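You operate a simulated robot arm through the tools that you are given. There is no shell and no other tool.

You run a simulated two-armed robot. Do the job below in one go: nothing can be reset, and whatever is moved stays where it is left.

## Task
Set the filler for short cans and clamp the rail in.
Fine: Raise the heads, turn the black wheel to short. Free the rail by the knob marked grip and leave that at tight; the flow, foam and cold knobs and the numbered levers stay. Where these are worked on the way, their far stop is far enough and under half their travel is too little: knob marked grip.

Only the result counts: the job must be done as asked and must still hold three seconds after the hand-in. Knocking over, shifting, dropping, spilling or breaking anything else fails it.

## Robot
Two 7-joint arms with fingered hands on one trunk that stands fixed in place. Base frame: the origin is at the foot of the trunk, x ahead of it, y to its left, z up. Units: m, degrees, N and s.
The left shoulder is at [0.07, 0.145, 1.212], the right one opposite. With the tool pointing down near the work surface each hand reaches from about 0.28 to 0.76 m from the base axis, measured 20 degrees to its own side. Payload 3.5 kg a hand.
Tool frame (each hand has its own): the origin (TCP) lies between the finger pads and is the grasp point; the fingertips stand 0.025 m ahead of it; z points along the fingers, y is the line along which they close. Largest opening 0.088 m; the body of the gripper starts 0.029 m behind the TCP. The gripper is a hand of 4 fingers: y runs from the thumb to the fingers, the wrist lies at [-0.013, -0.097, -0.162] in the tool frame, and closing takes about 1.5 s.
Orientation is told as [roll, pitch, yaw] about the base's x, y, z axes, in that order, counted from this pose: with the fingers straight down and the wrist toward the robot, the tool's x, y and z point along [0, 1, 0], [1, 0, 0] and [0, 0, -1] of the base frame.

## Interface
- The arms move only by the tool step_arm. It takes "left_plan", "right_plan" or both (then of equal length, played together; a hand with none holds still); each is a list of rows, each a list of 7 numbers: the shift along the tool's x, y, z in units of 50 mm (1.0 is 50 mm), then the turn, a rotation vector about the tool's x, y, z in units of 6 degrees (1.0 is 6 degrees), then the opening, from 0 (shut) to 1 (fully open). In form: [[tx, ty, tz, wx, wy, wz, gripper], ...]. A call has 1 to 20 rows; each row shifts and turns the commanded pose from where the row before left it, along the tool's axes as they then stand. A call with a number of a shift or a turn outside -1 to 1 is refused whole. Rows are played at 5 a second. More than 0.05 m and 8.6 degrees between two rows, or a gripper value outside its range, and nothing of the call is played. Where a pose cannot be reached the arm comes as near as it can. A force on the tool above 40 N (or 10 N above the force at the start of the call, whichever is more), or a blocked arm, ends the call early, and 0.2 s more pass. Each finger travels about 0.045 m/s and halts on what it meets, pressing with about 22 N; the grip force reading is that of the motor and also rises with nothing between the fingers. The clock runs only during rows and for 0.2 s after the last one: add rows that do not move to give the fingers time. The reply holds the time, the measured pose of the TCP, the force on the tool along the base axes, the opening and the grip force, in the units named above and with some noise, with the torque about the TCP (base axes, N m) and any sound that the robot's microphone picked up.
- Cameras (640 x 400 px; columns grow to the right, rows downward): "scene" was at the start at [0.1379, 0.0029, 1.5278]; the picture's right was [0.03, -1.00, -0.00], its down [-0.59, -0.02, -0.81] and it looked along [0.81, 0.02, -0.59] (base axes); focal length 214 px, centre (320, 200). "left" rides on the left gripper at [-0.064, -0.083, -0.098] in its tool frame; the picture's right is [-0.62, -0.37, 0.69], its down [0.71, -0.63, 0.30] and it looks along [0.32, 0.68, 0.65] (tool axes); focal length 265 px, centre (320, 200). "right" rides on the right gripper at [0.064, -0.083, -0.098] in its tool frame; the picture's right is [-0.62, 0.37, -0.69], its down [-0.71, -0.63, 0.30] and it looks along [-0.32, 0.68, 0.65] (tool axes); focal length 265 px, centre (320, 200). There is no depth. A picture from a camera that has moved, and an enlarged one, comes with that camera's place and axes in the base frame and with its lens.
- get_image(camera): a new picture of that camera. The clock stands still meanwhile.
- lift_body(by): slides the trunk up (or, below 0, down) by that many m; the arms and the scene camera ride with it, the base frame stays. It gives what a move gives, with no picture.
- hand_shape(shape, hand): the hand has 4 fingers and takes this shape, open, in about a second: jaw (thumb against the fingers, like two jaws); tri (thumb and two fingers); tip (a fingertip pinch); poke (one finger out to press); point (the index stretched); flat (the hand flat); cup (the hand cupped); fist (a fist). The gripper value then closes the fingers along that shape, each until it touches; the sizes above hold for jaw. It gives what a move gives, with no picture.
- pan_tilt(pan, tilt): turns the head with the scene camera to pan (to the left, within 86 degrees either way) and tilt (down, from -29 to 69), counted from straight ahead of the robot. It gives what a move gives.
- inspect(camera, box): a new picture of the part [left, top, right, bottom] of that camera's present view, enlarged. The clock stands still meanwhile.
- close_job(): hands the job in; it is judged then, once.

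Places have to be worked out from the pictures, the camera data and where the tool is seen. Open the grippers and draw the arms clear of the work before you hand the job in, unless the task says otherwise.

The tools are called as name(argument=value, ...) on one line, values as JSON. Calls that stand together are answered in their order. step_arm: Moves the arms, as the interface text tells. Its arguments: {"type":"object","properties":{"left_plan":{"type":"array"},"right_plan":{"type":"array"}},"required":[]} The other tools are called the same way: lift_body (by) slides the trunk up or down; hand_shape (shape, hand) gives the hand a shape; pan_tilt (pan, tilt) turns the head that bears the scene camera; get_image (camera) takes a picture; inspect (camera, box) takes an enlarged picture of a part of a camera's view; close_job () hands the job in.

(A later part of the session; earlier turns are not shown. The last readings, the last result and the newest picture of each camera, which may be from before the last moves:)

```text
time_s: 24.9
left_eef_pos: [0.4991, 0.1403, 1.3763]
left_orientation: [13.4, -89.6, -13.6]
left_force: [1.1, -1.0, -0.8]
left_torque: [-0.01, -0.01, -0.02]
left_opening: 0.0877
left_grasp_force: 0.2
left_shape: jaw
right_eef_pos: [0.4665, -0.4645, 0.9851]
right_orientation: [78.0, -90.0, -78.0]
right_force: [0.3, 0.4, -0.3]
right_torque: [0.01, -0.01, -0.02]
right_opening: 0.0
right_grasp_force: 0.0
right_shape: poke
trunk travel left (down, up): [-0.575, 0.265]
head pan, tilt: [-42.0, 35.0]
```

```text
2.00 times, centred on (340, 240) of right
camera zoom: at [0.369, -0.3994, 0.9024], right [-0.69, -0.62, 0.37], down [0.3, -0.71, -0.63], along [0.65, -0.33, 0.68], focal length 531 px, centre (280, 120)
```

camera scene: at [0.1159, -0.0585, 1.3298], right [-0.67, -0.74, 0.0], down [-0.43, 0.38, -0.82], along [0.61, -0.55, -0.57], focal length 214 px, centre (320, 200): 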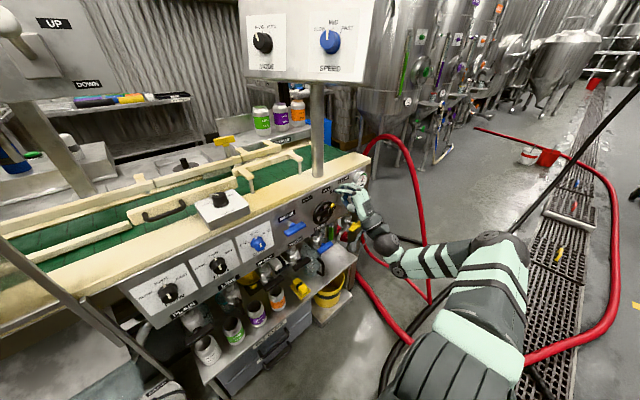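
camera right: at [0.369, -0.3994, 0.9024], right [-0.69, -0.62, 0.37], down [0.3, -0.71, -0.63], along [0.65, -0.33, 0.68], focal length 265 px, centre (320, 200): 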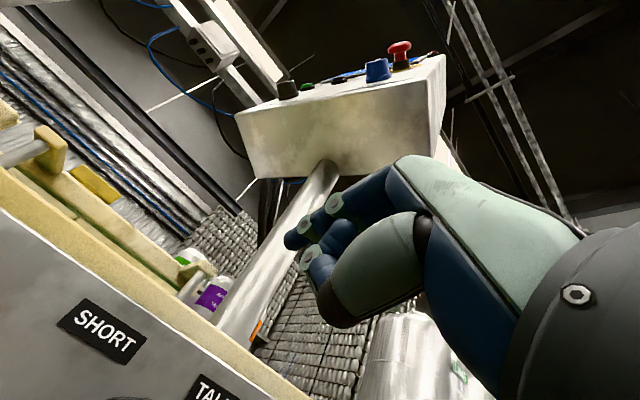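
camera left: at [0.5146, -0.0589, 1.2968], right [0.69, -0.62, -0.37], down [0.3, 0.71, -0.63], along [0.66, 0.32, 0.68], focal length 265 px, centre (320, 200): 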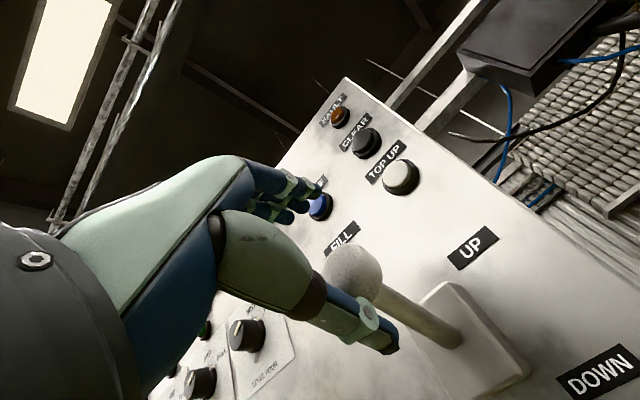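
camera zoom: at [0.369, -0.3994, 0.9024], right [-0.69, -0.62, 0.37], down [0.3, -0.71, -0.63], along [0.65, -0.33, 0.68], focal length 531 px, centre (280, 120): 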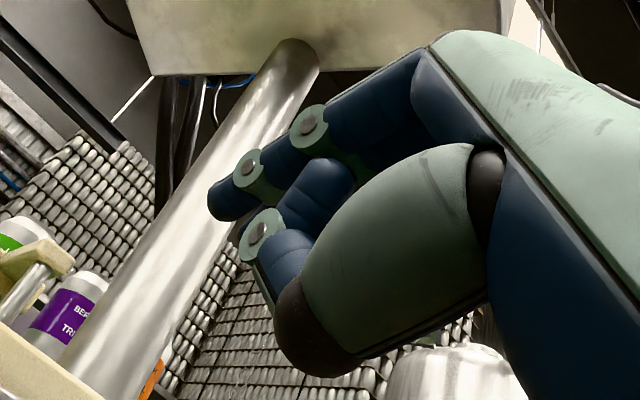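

The poke tip lies about 25 mm ahead of the TCP, but the finger is bent. I try the point shape, which may give a straighter, longer finger for the spoke pocket.

hand_shape(hand="right", shape="point")

inspect(camera="scene", box=[290, 150, 420, 250])

get_image(camera="right")

```text
time_s: 25.8
left_eef_pos: [0.499, 0.1406, 1.3779]
left_orientation: [13.6, -89.7, -13.7]
left_force: [-0.2, 1.0, 0.3]
left_torque: [0.02, 0.0, 0.0]
left_opening: 0.0877
left_grasp_force: 0.2
left_shape: jaw
right_eef_pos: [0.4667, -0.4636, 0.9853]
right_orientation: [74.0, -89.9, -74.0]
right_force: [0.5, 0.2, 0.6]
right_torque: [0.01, -0.01, 0.0]
right_opening: 0.0
right_grasp_force: 0.1
right_shape: point
trunk travel left (down, up): [-0.575, 0.265]
head pan, tilt: [-42.0, 35.0]
```

```text
4.00 times, centred on (355, 200) of scene
camera zoom: at [0.1159, -0.0585, 1.3298], right [-0.67, -0.74, 0.0], down [-0.43, 0.38, -0.82], along [0.61, -0.55, -0.57], focal length 858 px, centre (180, 200)
```

zoom: 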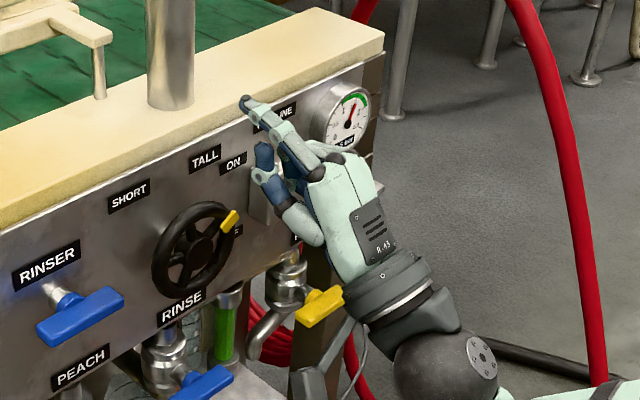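

```text
taken
camera right: at [0.369, -0.3994, 0.9023], right [-0.69, -0.62, 0.37], down [0.3, -0.71, -0.63], along [0.65, -0.33, 0.68], focal length 265 px, centre (320, 200)
```

right: 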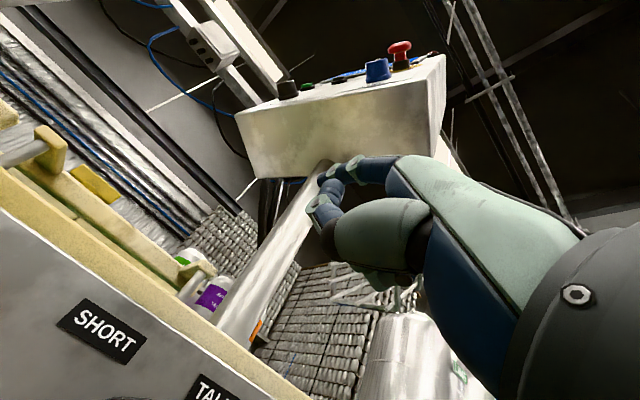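

I zoom the wrist view to find the stretched finger's tip.

inspect(camera="right", box=[270, 120, 430, 260])

inspect(camera="scene", box=[325, 160, 395, 215])

```text
2.86 times, centred on (350, 190) of right
camera zoom: at [0.369, -0.3994, 0.9023], right [-0.69, -0.62, 0.37], down [0.3, -0.71, -0.63], along [0.65, -0.33, 0.68], focal length 758 px, centre (234, 229)
```

zoom: 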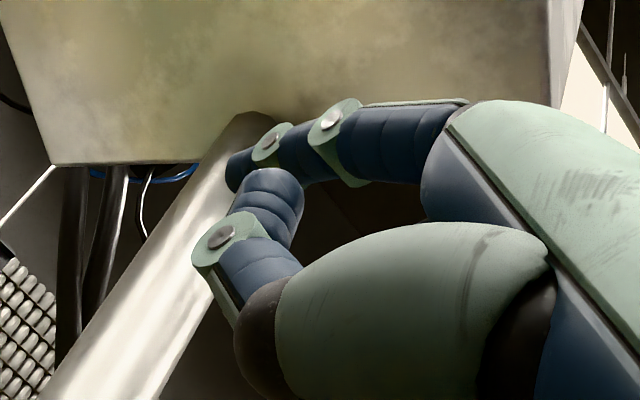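

```text
7.27 times, centred on (360, 188) of scene
camera zoom: at [0.1159, -0.0585, 1.3298], right [-0.67, -0.74, 0.0], down [-0.43, 0.38, -0.82], along [0.61, -0.55, -0.57], focal length 1560 px, centre (29, 291)
```

zoom: 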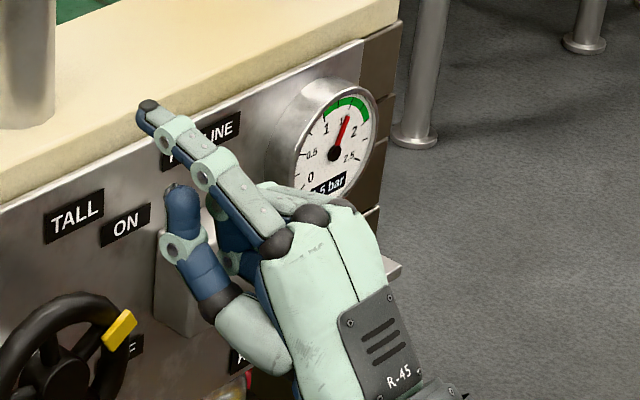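

In the point shape the index is straight but rises about 22° relative to the tool axis, its tip near TCP + (15, 53, 16) mm. I tilt the hand 22° down and yaw 12° right so that the finger points level into the wheel and the palm stays off the green-ball lever.

step_arm(right_plan=[[0, 0, 0, 0.92, 0, 0, 0], [0, 0, 0, 0.92, 0, 0, 0], [0, 0, 0, 0.92, 0, 0, 0], [0, 0, 0, 0.92, 0, 0, 0], [0, 0, 0, 0, -0.93, 0.375, 0], [0, 0, 0, 0, -0.93, 0.375, 0], [0, 0, 0, 0, 0, 0, 0]])

inspect(camera="scene", box=[290, 150, 420, 250])

get_image(camera="right")

```text
time_s: 27.4
left_eef_pos: [0.499, 0.14, 1.3777]
left_orientation: [13.8, -89.7, -14.0]
left_force: [-0.4, 0.2, -0.1]
left_torque: [-0.02, -0.04, -0.01]
left_opening: 0.088
left_grasp_force: 0.1
left_shape: jaw
right_eef_pos: [0.4656, -0.4638, 0.9855]
right_orientation: [0.0, -68.0, -12.0]
right_force: [0.6, 0.0, -0.7]
right_torque: [-0.03, 0.02, -0.03]
right_opening: 0.0002
right_grasp_force: 0.1
right_shape: point
trunk travel left (down, up): [-0.575, 0.265]
head pan, tilt: [-42.0, 35.0]
```

```text
4.00 times, centred on (355, 200) of scene
camera zoom: at [0.1159, -0.0585, 1.3298], right [-0.67, -0.74, 0.0], down [-0.43, 0.38, -0.82], along [0.61, -0.55, -0.57], focal length 858 px, centre (180, 200)
```

zoom: 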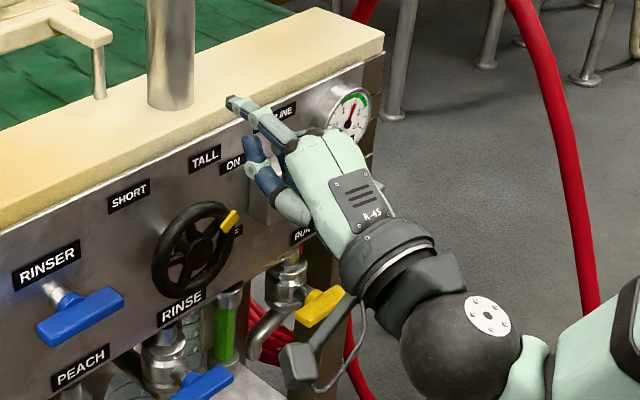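

```text
taken
camera right: at [0.361, -0.3748, 0.9454], right [-0.62, -0.5, 0.6], down [-0.11, -0.71, -0.7], along [0.78, -0.5, 0.39], focal length 265 px, centre (320, 200)
```

right: 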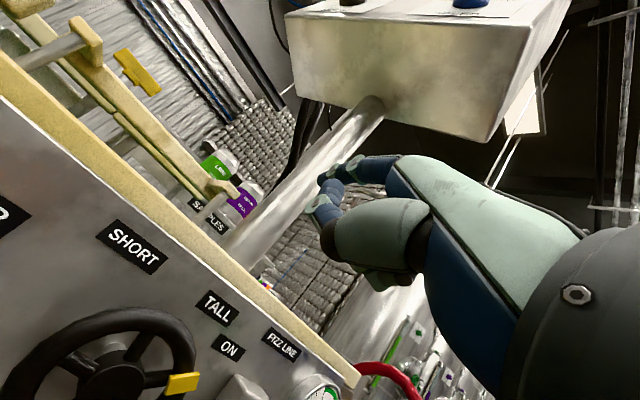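

From two wrist-camera views the hub front is about (0.552, -0.468, 0.860) and the panel about x = 0.59; the finger tip is at TCP + (37, 7, 43) mm. I bring the tip in front of the upper-right spoke pocket, still about 3 cm short of the ring.

step_arm(right_plan=[[-0.115, -0.6475, 0.357, 0, 0, 0, 0], [-0.115, -0.6475, 0.357, 0, 0, 0, 0], [-0.115, -0.6475, 0.357, 0, 0, 0, 0], [-0.115, -0.6475, 0.357, 0, 0, 0, 0], [0, 0, 0, 0, 0, 0, 0]])

inspect(camera="scene", box=[290, 170, 390, 240])

get_image(camera="right")

```text
time_s: 28.6
left_eef_pos: [0.4992, 0.1424, 1.3771]
left_orientation: [6.6, -89.6, -6.6]
left_force: [-0.3, 0.0, -0.3]
left_torque: [-0.04, -0.01, -0.01]
left_opening: 0.0878
left_grasp_force: 0.1
left_shape: jaw
right_eef_pos: [0.4798, -0.49, 0.8401]
right_orientation: [-0.4, -67.9, -11.8]
right_force: [0.6, 0.2, -0.1]
right_torque: [-0.01, 0.0, 0.0]
right_opening: 0.0
right_grasp_force: 0.0
right_shape: point
trunk travel left (down, up): [-0.575, 0.265]
head pan, tilt: [-42.0, 35.0]
```

```text
5.71 times, centred on (340, 205) of scene
camera zoom: at [0.1163, -0.0577, 1.3298], right [-0.67, -0.74, 0.0], down [-0.43, 0.38, -0.82], along [0.61, -0.55, -0.57], focal length 1226 px, centre (206, 171)
```

zoom: 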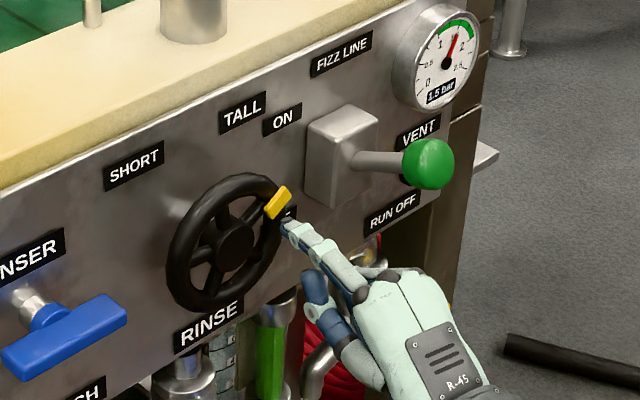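

```text
taken
camera right: at [0.3733, -0.4008, 0.7989], right [-0.62, -0.5, 0.6], down [-0.11, -0.71, -0.7], along [0.78, -0.5, 0.39], focal length 265 px, centre (320, 200)
```

right: 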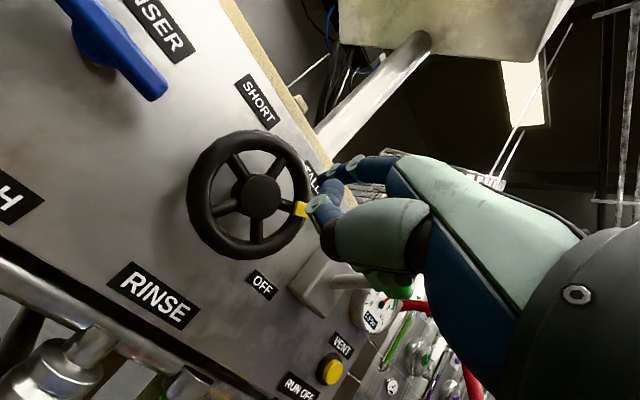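

The wrist camera sees the whole wheel with its five spokes. I zoom in to fix spoke angles and the hub position.

inspect(camera="right", box=[170, 110, 370, 280])

inspect(camera="scene", box=[310, 190, 370, 230])

```text
2.35 times, centred on (270, 195) of right
camera zoom: at [0.3733, -0.4008, 0.7989], right [-0.62, -0.5, 0.6], down [-0.11, -0.71, -0.7], along [0.78, -0.5, 0.39], focal length 624 px, centre (438, 212)
```

zoom: 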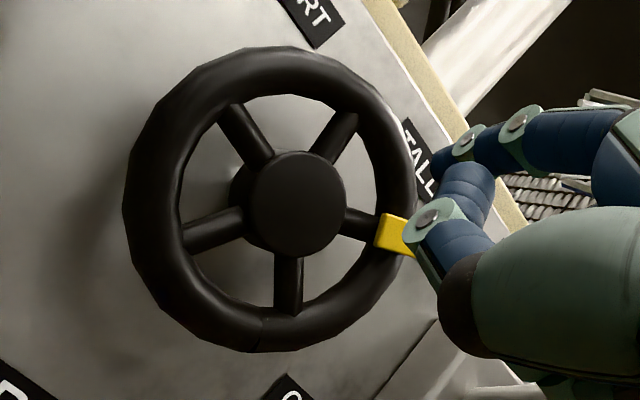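

```text
10.00 times, centred on (340, 210) of scene
camera zoom: at [0.1163, -0.0577, 1.3298], right [-0.67, -0.74, 0.0], down [-0.43, 0.38, -0.82], along [0.61, -0.55, -0.57], focal length 2145 px, centre (120, 100)
```

zoom: 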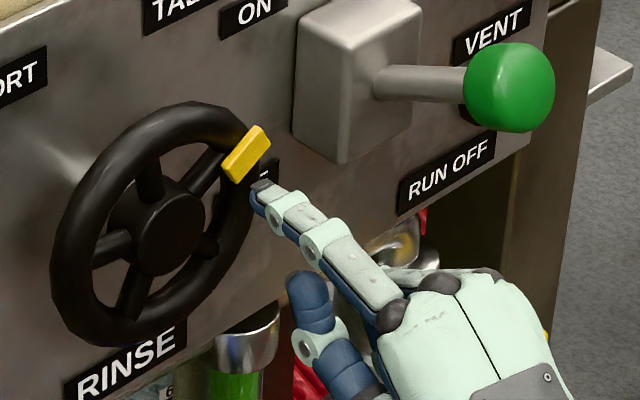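

Hub front refines to (0.556, -0.473, 0.851); the ring lies ~1.5 cm deeper, the pointer stands about 65° right of up, and a spoke stands near straight up. I aim the finger at the pocket between them (30° right of up, 26 mm out) and move halfway in.

step_arm(right_plan=[[-0.0685, -0.171, 0.085, 0, 0, 0, 0], [0.0818, 0.1473, 0.3628, 0, 0, 0, 0], [0.0409, 0.0737, 0.1814, 0, 0, 0, 0], [0, 0, 0, 0, 0, 0, 0]])

inspect(camera="scene", box=[310, 190, 370, 230])

inspect(camera="right", box=[170, 110, 370, 280])

```text
time_s: 29.6
left_eef_pos: [0.4989, 0.1403, 1.3781]
left_orientation: [13.6, -89.7, -13.8]
left_force: [-1.1, -1.0, -0.2]
left_torque: [-0.02, 0.01, -0.02]
left_opening: 0.0876
left_grasp_force: 0.1
left_shape: jaw
right_eef_pos: [0.5075, -0.4942, 0.8279]
right_orientation: [-0.1, -67.9, -12.0]
right_force: [-2.8, 0.6, -0.5]
right_torque: [-0.03, -0.08, 0.06]
right_opening: 0.0806
right_grasp_force: 0.0
right_shape: point
trunk travel left (down, up): [-0.575, 0.265]
head pan, tilt: [-42.0, 35.0]
```

```text
10.00 times, centred on (340, 210) of scene
camera zoom: at [0.1153, -0.0584, 1.3299], right [-0.67, -0.74, 0.0], down [-0.43, 0.38, -0.82], along [0.61, -0.55, -0.57], focal length 2145 px, centre (120, 100)
```

zoom: 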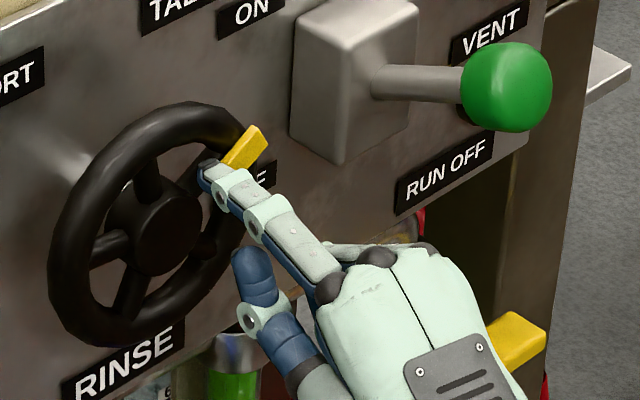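

```text
2.35 times, centred on (270, 195) of right
camera zoom: at [0.4028, -0.4054, 0.7894], right [-0.62, -0.5, 0.6], down [-0.11, -0.71, -0.7], along [0.78, -0.5, 0.39], focal length 624 px, centre (438, 212)
```

zoom: 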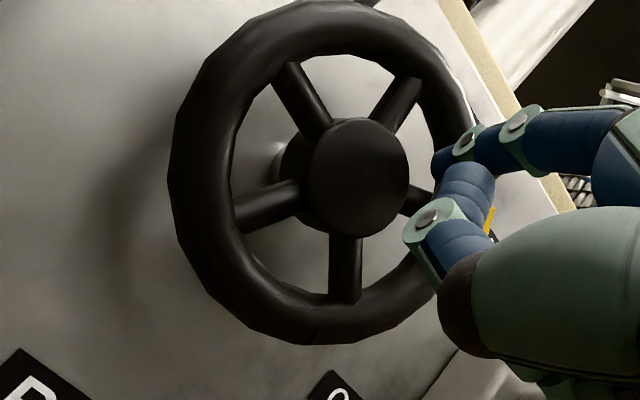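

Spokes come out cleanly at 61.5° (pointer) and every 72° from it. A faint -2.8 N shows; I check with a zero row whether that is real contact.

step_arm(right_plan=[[0, 0, 0, 0, 0, 0, 0], [0, 0, 0, 0, 0, 0, 0]])

inspect(camera="right", box=[280, 130, 400, 230])

```text
time_s: 30.2
left_eef_pos: [0.4981, 0.1414, 1.3782]
left_orientation: [14.5, -89.7, -14.6]
left_force: [0.6, -0.2, -0.1]
left_torque: [-0.02, 0.0, -0.03]
left_opening: 0.0878
left_grasp_force: 0.1
left_shape: jaw
right_eef_pos: [0.5076, -0.4951, 0.8289]
right_orientation: [0.0, -67.9, -12.1]
right_force: [-3.0, 1.2, -0.2]
right_torque: [-0.02, -0.13, 0.03]
right_opening: 0.0809
right_grasp_force: 0.1
right_shape: point
trunk travel left (down, up): [-0.575, 0.265]
head pan, tilt: [-42.0, 35.0]
```

```text
4.00 times, centred on (340, 180) of right
camera zoom: at [0.4028, -0.4054, 0.7895], right [-0.62, -0.5, 0.6], down [-0.1, -0.71, -0.7], along [0.78, -0.5, 0.39], focal length 1062 px, centre (240, 280)
```

zoom: 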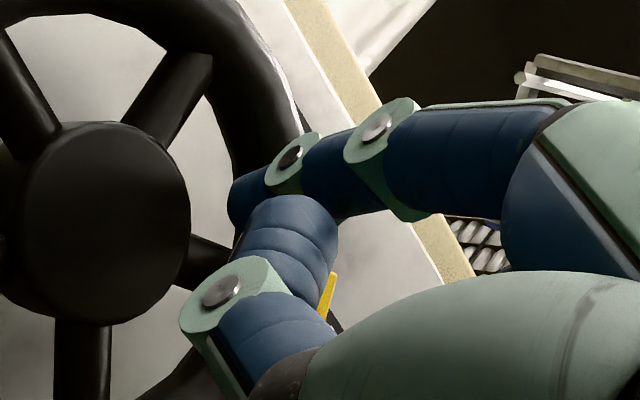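

The contact is steady at the fingertip. I advance 5 mm more to feel whether the tip is on something solid or just brushing.

step_arm(right_plan=[[0.0205, 0.0368, 0.0907, 0, 0, 0, 0], [0, 0, 0, 0, 0, 0, 0]])

inspect(camera="scene", box=[310, 190, 370, 230])

inspect(camera="right", box=[240, 110, 400, 250])

```text
time_s: 30.8
left_eef_pos: [0.4913, 0.1405, 1.3808]
left_orientation: [108.2, -90.0, -108.3]
left_force: [-0.5, 0.6, 0.5]
left_torque: [0.01, -0.01, -0.03]
left_opening: 0.0879
left_grasp_force: 0.1
left_shape: jaw
right_eef_pos: [0.5098, -0.4935, 0.8331]
right_orientation: [0.2, -68.4, -12.2]
right_force: [-31.7, 3.8, 0.1]
right_torque: [-0.14, -1.32, 0.36]
right_opening: 0.0808
right_grasp_force: 0.1
right_shape: point
trunk travel left (down, up): [-0.575, 0.265]
head pan, tilt: [-42.0, 35.0]
```

```text
10.00 times, centred on (340, 210) of scene
camera zoom: at [0.108, -0.0579, 1.3305], right [-0.67, -0.74, 0.0], down [-0.42, 0.38, -0.82], along [0.61, -0.55, -0.57], focal length 2145 px, centre (120, 100)
```

zoom: 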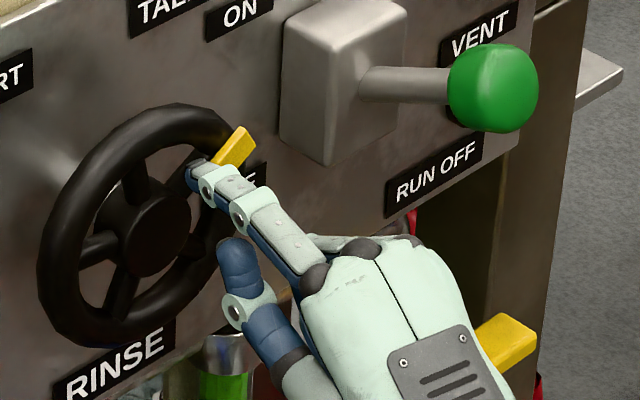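

```text
2.86 times, centred on (320, 180) of right
camera zoom: at [0.4041, -0.4046, 0.7922], right [-0.63, -0.5, 0.6], down [-0.1, -0.71, -0.7], along [0.77, -0.5, 0.39], focal length 758 px, centre (320, 257)
```

zoom: 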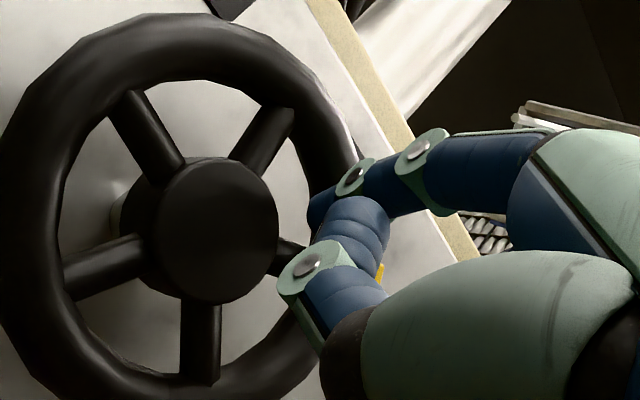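

The tip met the rim's inner edge (about 32 N), roughly 6 mm too far right. I back off, shift the finger 6 mm left toward the pocket's middle and advance again gently.

step_arm(right_plan=[[-0.0491, -0.0884, -0.2177, 0, 0, 0, 0], [0.1175, -0.009, -0.023, 0, 0, 0, 0], [0, -0.02, 0.0, 0, 0, 0, 0], [0.0409, 0.0737, 0.1814, 0, 0, 0, 0], [0.0205, 0.0368, 0.0907, 0, 0, 0, 0], [0, 0, 0, 0, 0, 0, 0]])

inspect(camera="right", box=[240, 110, 400, 250])

inspect(camera="scene", box=[310, 190, 370, 230])

```text
time_s: 32.2
left_eef_pos: [0.4868, 0.1439, 1.3817]
left_orientation: [172.9, -89.7, -172.7]
left_force: [-0.4, 0.9, -0.4]
left_torque: [0.0, -0.03, 0.03]
left_opening: 0.0879
left_grasp_force: 0.0
left_shape: jaw
right_eef_pos: [0.5103, -0.4863, 0.8331]
right_orientation: [1.0, -68.8, -12.8]
right_force: [-48.6, 4.3, 1.8]
right_torque: [-0.16, -2.07, 0.32]
right_opening: 0.0806
right_grasp_force: 0.1
right_shape: point
trunk travel left (down, up): [-0.575, 0.265]
head pan, tilt: [-42.0, 35.0]
stopped in row 6 (right hand): the force on the tool passed its limit at 48 N (the readings are from after the stop); the commanded pose is now the measured one
```

```text
2.86 times, centred on (320, 180) of right
camera zoom: at [0.4056, -0.3966, 0.7924], right [-0.63, -0.51, 0.59], down [-0.09, -0.71, -0.7], along [0.77, -0.5, 0.4], focal length 758 px, centre (320, 257)
```

zoom: 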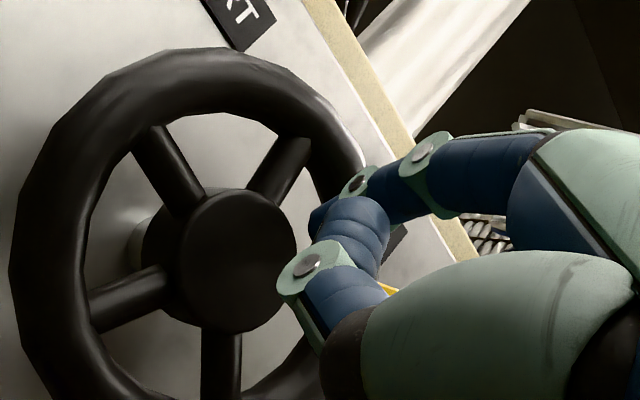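

```text
10.00 times, centred on (340, 210) of scene
camera zoom: at [0.1034, -0.0575, 1.331], right [-0.67, -0.74, -0.01], down [-0.42, 0.38, -0.82], along [0.61, -0.55, -0.57], focal length 2145 px, centre (120, 100)
```

zoom: 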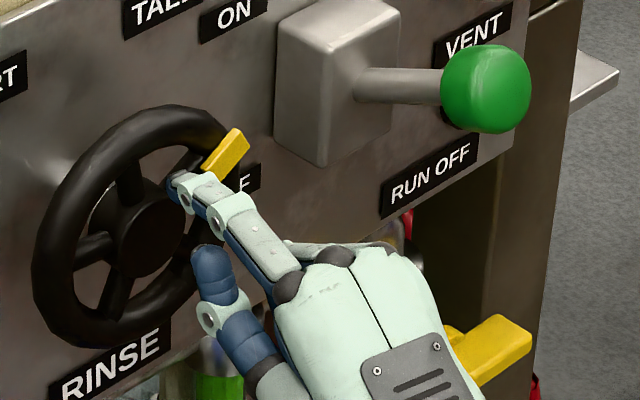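

Again solid contact, this time in the middle of the pocket: the wheel behaves as a solid disc, so no finger can go between spokes. I ease the pressure off and read the force before trying to drag the rim by friction.

step_arm(right_plan=[[-0.0102, -0.0184, -0.0454, 0, 0, 0, 0], [0, 0, 0, 0, 0, 0, 0]])

```text
time_s: 32.8
left_eef_pos: [0.4895, 0.143, 1.381]
left_orientation: [162.0, -89.8, -161.9]
left_force: [0.4, -0.2, -0.6]
left_torque: [0.02, -0.01, 0.0]
left_opening: 0.088
left_grasp_force: 0.0
left_shape: jaw
right_eef_pos: [0.5085, -0.4861, 0.8325]
right_orientation: [0.4, -68.4, -12.3]
right_force: [-37.1, 4.1, 0.8]
right_torque: [-0.12, -1.53, 0.32]
right_opening: 0.0804
right_grasp_force: 0.1
right_shape: point
trunk travel left (down, up): [-0.575, 0.265]
head pan, tilt: [-42.0, 35.0]
```

I back off, move the fingertip out to the rim (about 4 cm radius, 25° right of up) and press lightly there to get a friction hold.

step_arm(right_plan=[[-0.0416, -0.0733, -0.1814, 0, 0, 0, 0], [-0.1066, 0.1179, -0.0232, 0, 0, 0, 0], [-0.1066, 0.1179, -0.0232, 0, 0, 0, 0], [0.0208, 0.0366, 0.0907, 0, 0, 0, 0], [0.0125, 0.022, 0.0544, 0, 0, 0, 0], [0, 0, 0, 0, 0, 0, 0]])

inspect(camera="right", box=[200, 90, 400, 260])

```text
time_s: 34.2
left_eef_pos: [0.4919, 0.143, 1.3812]
left_orientation: [94.9, -89.9, -94.9]
left_force: [0.5, 0.3, -0.4]
left_torque: [0.0, 0.01, -0.04]
left_opening: 0.0876
left_grasp_force: 0.1
left_shape: jaw
right_eef_pos: [0.5093, -0.4972, 0.8419]
right_orientation: [0.6, -68.4, -12.4]
right_force: [-30.9, 2.5, -1.4]
right_torque: [-0.16, -1.28, 0.25]
right_opening: 0.0807
right_grasp_force: 0.0
right_shape: point
trunk travel left (down, up): [-0.575, 0.265]
head pan, tilt: [-42.0, 35.0]
```

```text
2.35 times, centred on (300, 175) of right
camera zoom: at [0.4038, -0.4082, 0.8021], right [-0.63, -0.5, 0.6], down [-0.1, -0.71, -0.7], along [0.77, -0.5, 0.39], focal length 624 px, centre (367, 259)
```

zoom: 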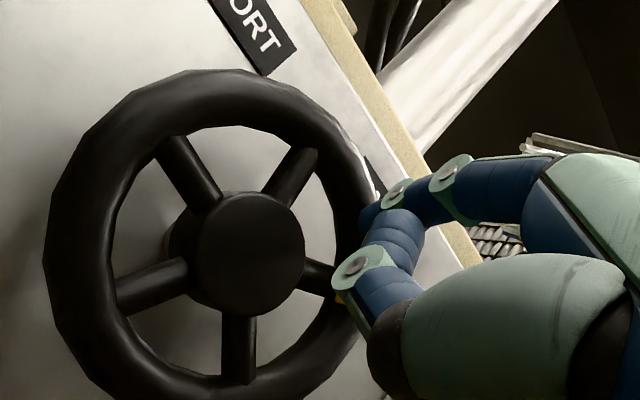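

The disc's front is flat at tip x ≈ 0.547 and I have about 31 N of press on the rim. I drag the tip counter-clockwise over the top and watch whether the wheel follows.

step_arm(right_plan=[[0.1271, 0.0325, -0.0423, 0, 0, 0, 0], [0.135, 0.0115, -0.0356, 0, 0, 0, 0], [0.1369, -0.0109, -0.027, 0, 0, 0, 0], [0.135, -0.033, -0.0176, 0, 0, 0, 0]])

inspect(camera="right", box=[160, 90, 400, 290])

inspect(camera="scene", box=[310, 190, 370, 230])

```text
time_s: 35.2
left_eef_pos: [0.4938, 0.1418, 1.3806]
left_orientation: [54.9, -89.9, -54.7]
left_force: [0.2, -0.4, 0.4]
left_torque: [0.01, -0.01, -0.01]
left_opening: 0.0879
left_grasp_force: 0.0
left_shape: jaw
right_eef_pos: [0.5113, -0.4699, 0.8447]
right_orientation: [0.5, -68.3, -12.3]
right_force: [-25.7, -0.4, -0.9]
right_torque: [0.02, -1.08, 0.01]
right_opening: 0.0804
right_grasp_force: 0.1
right_shape: point
trunk travel left (down, up): [-0.575, 0.265]
head pan, tilt: [-42.0, 35.0]
```

```text
2.00 times, centred on (280, 190) of right
camera zoom: at [0.4048, -0.3814, 0.8041], right [-0.62, -0.5, 0.6], down [-0.1, -0.71, -0.7], along [0.77, -0.5, 0.39], focal length 531 px, centre (400, 220)
```

zoom: 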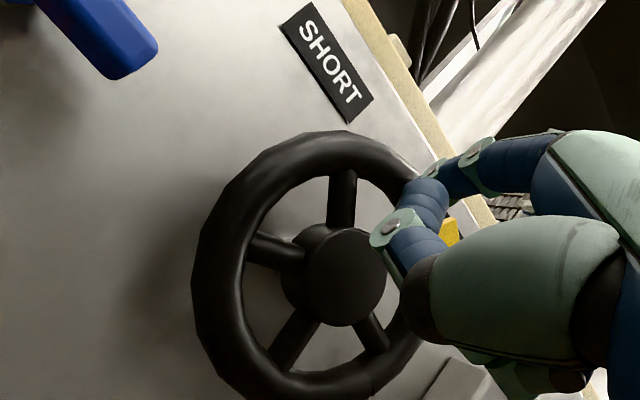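

```text
10.00 times, centred on (340, 210) of scene
camera zoom: at [0.1105, -0.0587, 1.3303], right [-0.67, -0.74, 0.0], down [-0.42, 0.38, -0.82], along [0.61, -0.55, -0.57], focal length 2145 px, centre (120, 100)
```

zoom: 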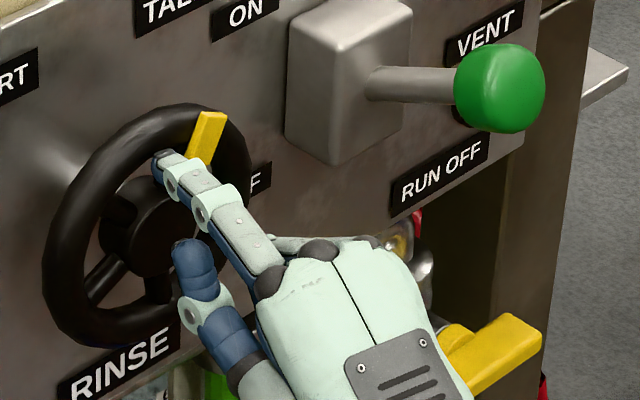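

The wheel follows the finger: the pointer moved from about 61° to 30°. I carry on dragging down the left side.

step_arm(right_plan=[[0.1271, -0.0528, -0.0078, 0, 0, 0, 0], [0.1174, -0.0743, 0.003, 0, 0, 0, 0], [0.1056, -0.0919, 0.0129, 0, 0, 0, 0], [0.088, -0.1071, 0.0231, 0, 0, 0, 0], [0.0685, -0.1167, 0.0315, 0, 0, 0, 0], [0.045, -0.1241, 0.0398, 0, 0, 0, 0]])

inspect(camera="right", box=[160, 90, 400, 290])

inspect(camera="scene", box=[310, 190, 370, 230])

```text
time_s: 36.6
left_eef_pos: [0.4948, 0.1425, 1.3804]
left_orientation: [35.4, -90.1, -35.4]
left_force: [-0.8, -0.6, 0.3]
left_torque: [0.0, 0.0, -0.01]
left_opening: 0.0877
left_grasp_force: 0.0
left_shape: jaw
right_eef_pos: [0.5108, -0.4413, 0.8166]
right_orientation: [0.3, -68.4, -12.1]
right_force: [-19.6, 0.0, 1.3]
right_torque: [-0.04, -1.05, 0.04]
right_opening: 0.0803
right_grasp_force: 0.0
right_shape: point
trunk travel left (down, up): [-0.575, 0.265]
head pan, tilt: [-42.0, 35.0]
```

```text
2.00 times, centred on (280, 190) of right
camera zoom: at [0.4053, -0.3531, 0.776], right [-0.62, -0.5, 0.6], down [-0.1, -0.71, -0.7], along [0.77, -0.49, 0.39], focal length 531 px, centre (400, 220)
```

zoom: 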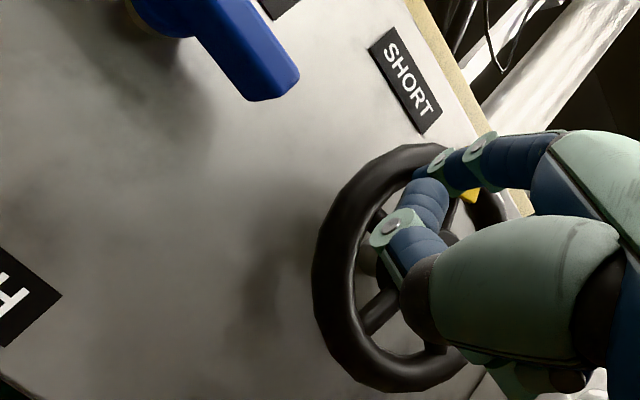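

```text
10.00 times, centred on (340, 210) of scene
camera zoom: at [0.1111, -0.0584, 1.3303], right [-0.67, -0.74, 0.0], down [-0.42, 0.38, -0.82], along [0.61, -0.55, -0.57], focal length 2145 px, centre (120, 100)
```

zoom: 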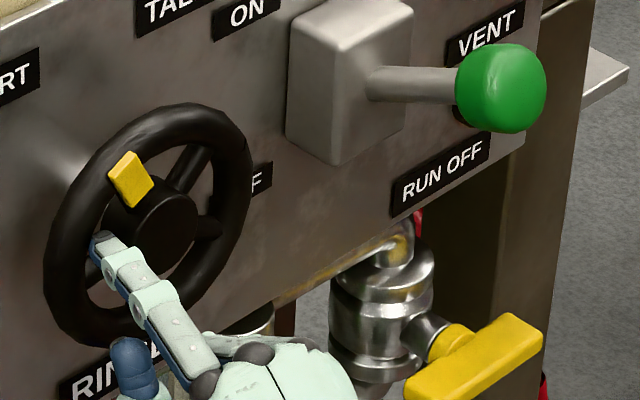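

The pointer is now past the top at roughly -25°. I keep dragging down the left side toward the SHORT stop.

step_arm(right_plan=[[0.0277, -0.1225, 0.0652, 0, 0, 0, 0], [0, -0.1298, 0.0524, 0, 0, 0, 0], [-0.0235, -0.1261, 0.0563, 0, 0, 0, 0], [-0.045, -0.117, 0.0575, 0, 0, 0, 0]])

inspect(camera="scene", box=[310, 190, 370, 230])

```text
time_s: 37.6
left_eef_pos: [0.4934, 0.1435, 1.3799]
left_orientation: [28.9, -90.0, -28.8]
left_force: [-0.1, 0.8, 0.0]
left_torque: [-0.01, -0.01, -0.02]
left_opening: 0.0878
left_grasp_force: 0.1
left_shape: jaw
right_eef_pos: [0.5121, -0.4433, 0.7885]
right_orientation: [0.3, -68.3, -12.3]
right_force: [-21.5, 2.2, 0.5]
right_torque: [-0.1, -1.31, 0.25]
right_opening: 0.0
right_grasp_force: 0.0
right_shape: point
trunk travel left (down, up): [-0.575, 0.265]
head pan, tilt: [-42.0, 35.0]
```

```text
10.00 times, centred on (340, 210) of scene
camera zoom: at [0.1109, -0.0579, 1.3303], right [-0.67, -0.74, 0.0], down [-0.42, 0.38, -0.82], along [0.61, -0.55, -0.57], focal length 2145 px, centre (120, 100)
```

zoom: 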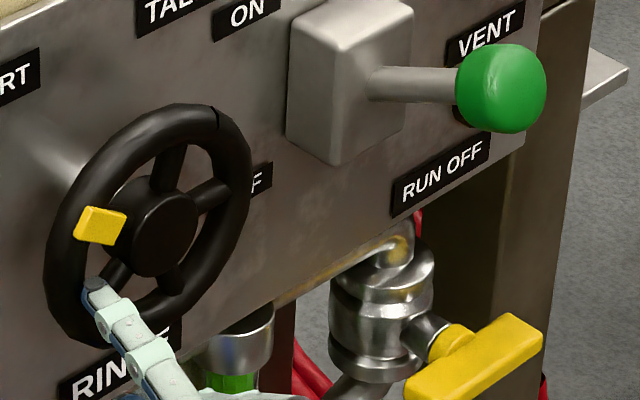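

The pointer is now at about -56°. I continue the drag a little further to find the stop.

step_arm(right_plan=[[-0.0685, -0.1058, 0.0584, 0, 0, 0, 0], [-0.088, -0.0931, 0.0578, 0, 0, 0, 0], [-0.1056, -0.075, 0.0546, 0, 0, 0, 0]])

inspect(camera="scene", box=[310, 190, 370, 230])

```text
time_s: 38.4
left_eef_pos: [0.4952, 0.1441, 1.3795]
left_orientation: [10.3, -89.9, -10.2]
left_force: [-0.3, 0.1, 0.2]
left_torque: [0.01, -0.01, 0.0]
left_opening: 0.0881
left_grasp_force: 0.0
left_shape: jaw
right_eef_pos: [0.5125, -0.457, 0.7728]
right_orientation: [0.2, -68.3, -12.1]
right_force: [-17.7, 5.2, 3.9]
right_torque: [-0.31, -1.41, 0.44]
right_opening: 0.0
right_grasp_force: 0.1
right_shape: point
trunk travel left (down, up): [-0.575, 0.265]
head pan, tilt: [-42.0, 35.0]
```

```text
10.00 times, centred on (340, 210) of scene
camera zoom: at [0.1117, -0.0573, 1.3303], right [-0.67, -0.74, 0.0], down [-0.42, 0.38, -0.82], along [0.61, -0.55, -0.57], focal length 2145 px, centre (120, 100)
```

zoom: 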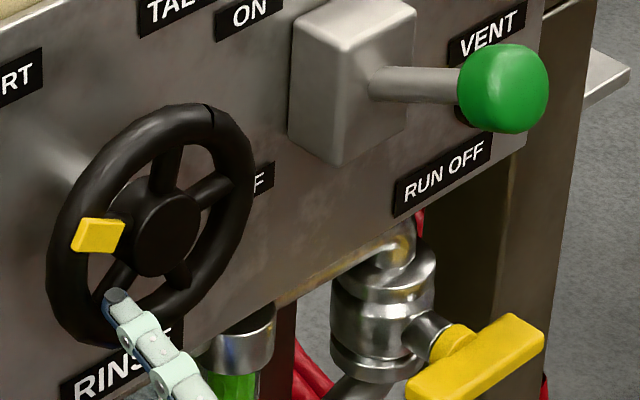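

The finger now slides while the wheel stands still, with the pointer near -62° (mirror of its start): the SHORT stop. I back the finger straight off and recheck.

step_arm(right_plan=[[-0.0832, -0.1466, -0.3628, 0, 0, 0, 0], [-0.0832, -0.1466, -0.3628, 0, 0, 0, 0], [-0.0832, -0.1466, -0.3628, 0, 0, 0, 0], [0, 0, 0, 0, 0, 0, 0]])

inspect(camera="scene", box=[310, 180, 390, 235])

get_image(camera="right")

```text
time_s: 39.4
left_eef_pos: [0.4995, 0.1419, 1.3781]
left_orientation: [13.0, -89.6, -12.9]
left_force: [-0.3, 0.9, 0.6]
left_torque: [0.0, 0.03, 0.01]
left_opening: 0.088
left_grasp_force: 0.0
left_shape: jaw
right_eef_pos: [0.4542, -0.4577, 0.7709]
right_orientation: [0.3, -68.1, -12.2]
right_force: [0.4, 0.3, 0.6]
right_torque: [-0.04, 0.01, -0.02]
right_opening: 0.0
right_grasp_force: 0.1
right_shape: point
trunk travel left (down, up): [-0.575, 0.265]
head pan, tilt: [-42.0, 35.0]
```

```text
7.27 times, centred on (350, 208) of scene
camera zoom: at [0.116, -0.0584, 1.3298], right [-0.67, -0.74, 0.0], down [-0.43, 0.38, -0.82], along [0.61, -0.55, -0.57], focal length 1560 px, centre (102, 146)
```

zoom: 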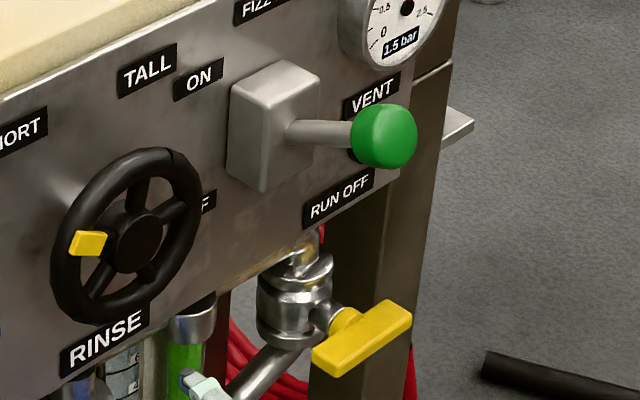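

```text
taken
camera right: at [0.3491, -0.3686, 0.7308], right [-0.62, -0.5, 0.6], down [-0.1, -0.71, -0.7], along [0.78, -0.5, 0.39], focal length 265 px, centre (320, 200)
```

right: 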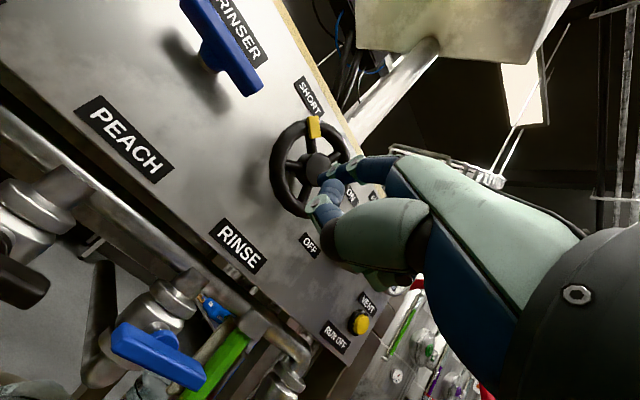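

The pointer stays at the SHORT side after release. I raise the right hand, turn it back to pointing down, and then set it to the jaw shape for the grip knob.

step_arm(right_plan=[[0, 0.742, -0.3, 0, 0, 0, 0], [0, 0.742, -0.3, 0, 0, 0, 0], [0, 0.742, -0.3, 0, 0, 0, 0], [0, 0.742, -0.3, 0, 0, 0, 0], [0, 0, 0, 1, 0, 0, 0], [0, 0, 0, 1, 0, 0, 0], [0, 0, 0, 1, 0, 0, 0], [0, 0, 0, 1, 0, 0, 0], [0, 0, 0, 1, 0, 0, 0], [0, 0, 0, 1, 0, 0, 0], [0, 0, 0, 1, 0, 0, 0], [0, 0, 0, 1, 0, 0, 0], [0, 0, 0, 1, 0, 0, 0], [0, 0, 0, 1, 0, 0, 0], [0, 0, 0, 1, 0, 0, 0], [0, 0, 0, 0.33, 0, 0, 0], [0, 0, 0, 0, 0, -1, 0], [0, 0, 0, 0, 0, -1, 0]])

hand_shape(hand="right", shape="jaw")

get_image(camera="scene")

```text
time_s: 43.2
left_eef_pos: [0.5003, 0.1421, 1.3789]
left_orientation: [18.7, -89.6, -18.6]
left_force: [0.4, -0.2, 0.5]
left_torque: [0.01, -0.01, -0.03]
left_opening: 0.0879
left_grasp_force: 0.1
left_shape: jaw
right_eef_pos: [0.4536, -0.4581, 0.9307]
right_orientation: [0.1, -0.2, 0.2]
right_force: [0.8, -0.3, -0.8]
right_torque: [0.0, 0.01, 0.03]
right_opening: 0.0001
right_grasp_force: 0.1
right_shape: point
trunk travel left (down, up): [-0.575, 0.265]
head pan, tilt: [-42.0, 35.0]
```

```text
time_s: 44.1
left_eef_pos: [0.4996, 0.1419, 1.3786]
left_orientation: [13.2, -89.7, -13.2]
left_force: [0.2, -0.5, -1.2]
left_torque: [0.01, -0.01, 0.02]
left_opening: 0.0879
left_grasp_force: 0.1
left_shape: jaw
right_eef_pos: [0.4533, -0.4574, 0.9304]
right_orientation: [0.1, -0.2, 0.2]
right_force: [-0.1, 0.2, -0.1]
right_torque: [0.01, -0.01, 0.01]
right_opening: 0.0878
right_grasp_force: 0.1
right_shape: jaw
trunk travel left (down, up): [-0.575, 0.265]
head pan, tilt: [-42.0, 35.0]
```

```text
taken
camera scene: at [0.1159, -0.0585, 1.3298], right [-0.67, -0.74, 0.0], down [-0.43, 0.38, -0.82], along [0.61, -0.55, -0.57], focal length 214 px, centre (320, 200)
```

scene: 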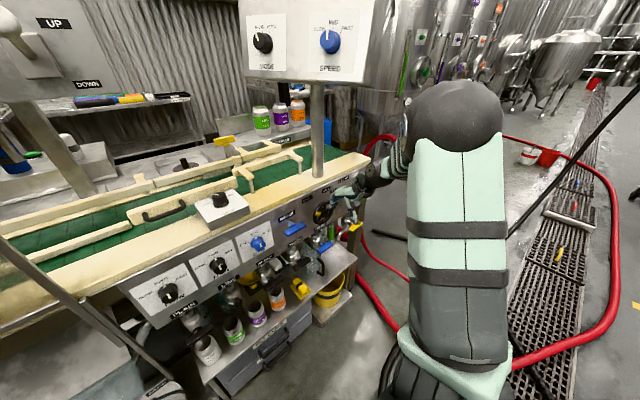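

Now I move the right hand left at a safe height in front of the panel, then up and toward the grip knob, and look through its camera.

step_arm(right_plan=[[0, 0, -0.7, 0, 0, 0, 1], [0, 0, -0.7, 0, 0, 0, 1], [0.8, 0, 0, 0, 0, 0, 1], [0.8, 0, 0, 0, 0, 0, 1], [0.8, 0, 0, 0, 0, 0, 1], [0.8, 0, 0, 0, 0, 0, 1], [0, 0, -0.8, 0, 0, 0, 1], [0, 0, -0.8, 0, 0, 0, 1], [0.8, 0.2, 0, 0, 0, 0, 1], [0.8, 0.2, 0, 0, 0, 0, 1], [0, 0, 0, 0, 0, 0, 1]])

pan_tilt(pan=-10, tilt=35)

get_image(camera="right")

get_image(camera="scene")

```text
time_s: 46.5
left_eef_pos: [0.4995, 0.143, 1.3782]
left_orientation: [15.7, -89.7, -15.7]
left_force: [0.1, 0.2, 0.9]
left_torque: [0.01, -0.03, -0.01]
left_opening: 0.0879
left_grasp_force: 0.0
left_shape: jaw
right_eef_pos: [0.4821, -0.2266, 1.0808]
right_orientation: [0.9, 0.0, -0.1]
right_force: [-1.1, 0.3, 0.4]
right_torque: [0.01, 0.03, 0.02]
right_opening: 0.0879
right_grasp_force: 0.1
right_shape: jaw
right hand out of reach, approached as far as the arm can: row 10
trunk travel left (down, up): [-0.575, 0.265]
head pan, tilt: [-42.0, 35.0]
```

```text
time_s: 47.5
left_eef_pos: [0.4989, 0.1424, 1.3764]
left_orientation: [13.7, -89.7, -13.6]
left_force: [0.2, -0.3, -0.4]
left_torque: [-0.05, 0.0, -0.02]
left_opening: 0.0876
left_grasp_force: 0.0
left_shape: jaw
right_eef_pos: [0.4826, -0.2255, 1.0827]
right_orientation: [0.8, -0.1, 0.1]
right_force: [-0.2, -0.2, -0.1]
right_torque: [-0.01, 0.01, 0.0]
right_opening: 0.0879
right_grasp_force: 0.0
right_shape: jaw
trunk travel left (down, up): [-0.575, 0.265]
head pan, tilt: [-10.0, 35.0]
```

```text
taken
camera right: at [0.3993, -0.1624, 1.1821], right [0.37, -0.63, 0.68], down [-0.63, -0.71, -0.32], along [0.69, -0.31, -0.66], focal length 265 px, centre (320, 200)
```

right: 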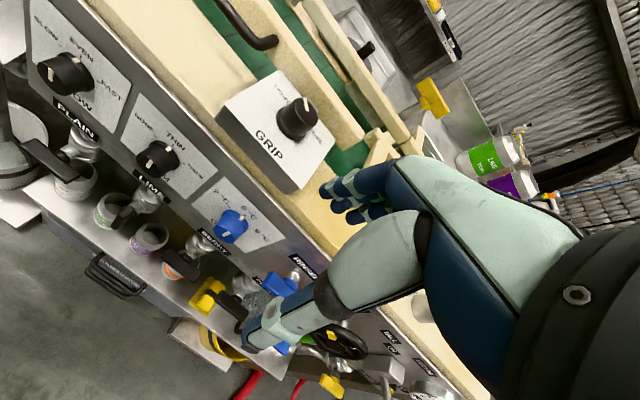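

```text
taken
camera scene: at [0.1372, -0.0149, 1.3298], right [-0.17, -0.98, 0.0], down [-0.56, 0.1, -0.82], along [0.81, -0.14, -0.57], focal length 214 px, centre (320, 200)
```

scene: 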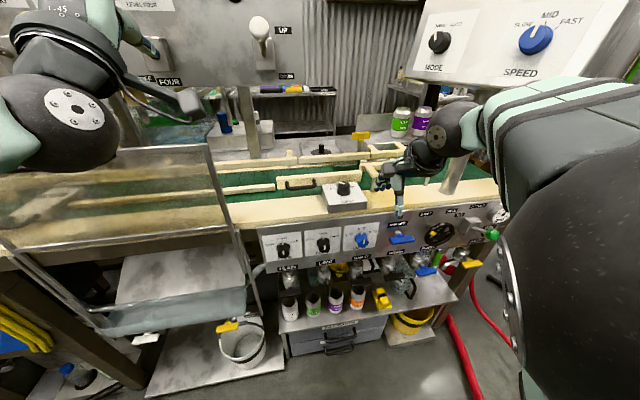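

The trunk is too low for pointing down here, so I raise it by 0.15 m and zoom in on the knob from both cameras.

lift_body(by=0.15)

inspect(camera="right", box=[200, 60, 400, 200])

inspect(camera="scene", box=[260, 160, 420, 260])

```text
time_s: 49.3
left_eef_pos: [0.4994, 0.1428, 1.5282]
left_orientation: [11.9, -89.8, -11.8]
left_force: [-0.5, 0.4, -0.1]
left_torque: [-0.01, 0.0, -0.01]
left_opening: 0.0879
left_grasp_force: 0.0
left_shape: jaw
right_eef_pos: [0.4814, -0.2262, 1.232]
right_orientation: [1.0, 0.0, 0.0]
right_force: [-0.5, 0.3, -0.7]
right_torque: [0.01, -0.01, -0.01]
right_opening: 0.0878
right_grasp_force: 0.1
right_shape: jaw
trunk travel left (down, up): [-0.725, 0.115]
head pan, tilt: [-10.0, 35.0]
```

```text
2.86 times, centred on (300, 130) of right
camera zoom: at [0.4, -0.163, 1.3313], right [0.37, -0.63, 0.68], down [-0.63, -0.71, -0.31], along [0.68, -0.31, -0.66], focal length 758 px, centre (377, 400)
```

zoom: 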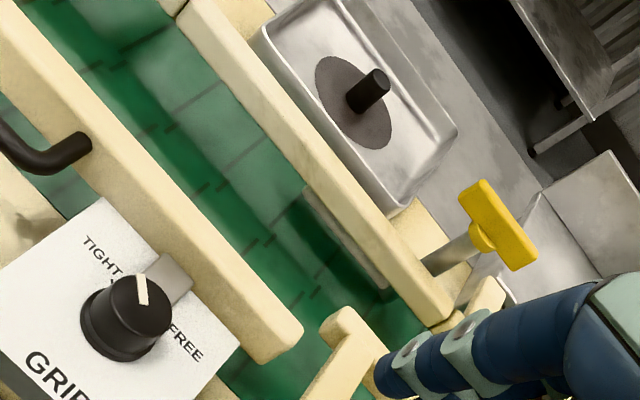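

```text
4.00 times, centred on (340, 210) of scene
camera zoom: at [0.1373, -0.0147, 1.4798], right [-0.17, -0.98, 0.0], down [-0.56, 0.1, -0.82], along [0.81, -0.14, -0.57], focal length 858 px, centre (240, 160)
```

zoom: 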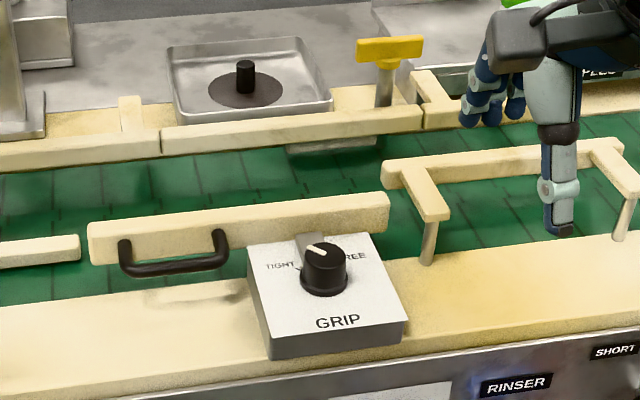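

The knob top is near (0.63, -0.17, 1.03), its line about 58° left of straight ahead at TIGHT, FREE mirrored to the right. I bring the right hand above it with a +30° yaw to leave room for the clockwise turn.

step_arm(right_plan=[[0.28, 0.725, 0.5, 0, 0, 0, 1], [0.28, 0.725, 0.5, 0, 0, 0, 1], [0.28, 0.725, 0.5, 0, 0, 0, 1], [0.28, 0.725, 0.5, 0, 0, 0, 1], [0, 0, 0, 0, 0, -1, 1], [0, 0, 0, 0, 0, -1, 1], [0, 0, 0, 0, 0, -1, 1], [0, 0, 0, 0, 0, -1, 1], [0, 0, 0, 0, 0, -1, 1], [0, 0, 0, 0, 0, 0, 1]])

get_image(camera="right")

get_image(camera="scene")

```text
time_s: 51.5
left_eef_pos: [0.5004, 0.1423, 1.5277]
left_orientation: [9.2, -89.7, -9.0]
left_force: [0.6, 0.0, 0.1]
left_torque: [0.02, 0.01, 0.0]
left_opening: 0.0874
left_grasp_force: 0.0
left_shape: jaw
right_eef_pos: [0.6272, -0.1675, 1.1327]
right_orientation: [0.0, -0.1, 30.3]
right_force: [0.2, -0.2, -0.4]
right_torque: [-0.01, 0.0, 0.01]
right_opening: 0.0876
right_grasp_force: 0.1
right_shape: jaw
trunk travel left (down, up): [-0.725, 0.115]
head pan, tilt: [-10.0, 35.0]
```

```text
taken
camera right: at [0.5241, -0.1534, 1.2306], right [0.63, -0.35, 0.69], down [-0.18, -0.93, -0.31], along [0.75, 0.07, -0.65], focal length 265 px, centre (320, 200)
```

right: 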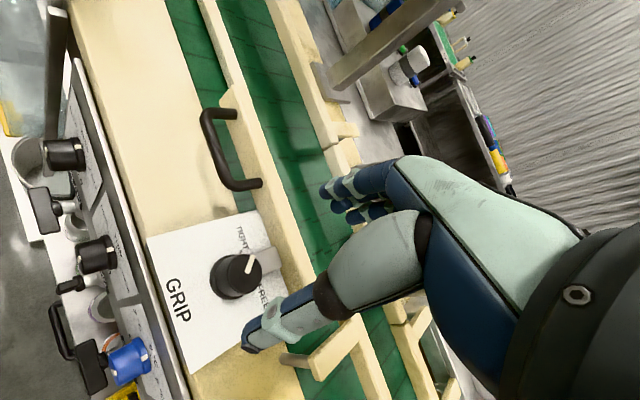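

```text
taken
camera scene: at [0.1375, -0.0143, 1.4798], right [-0.17, -0.98, 0.0], down [-0.57, 0.1, -0.82], along [0.81, -0.14, -0.57], focal length 214 px, centre (320, 200)
```

scene: 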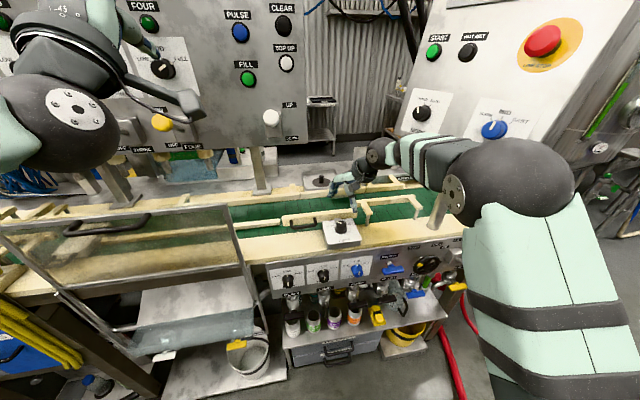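

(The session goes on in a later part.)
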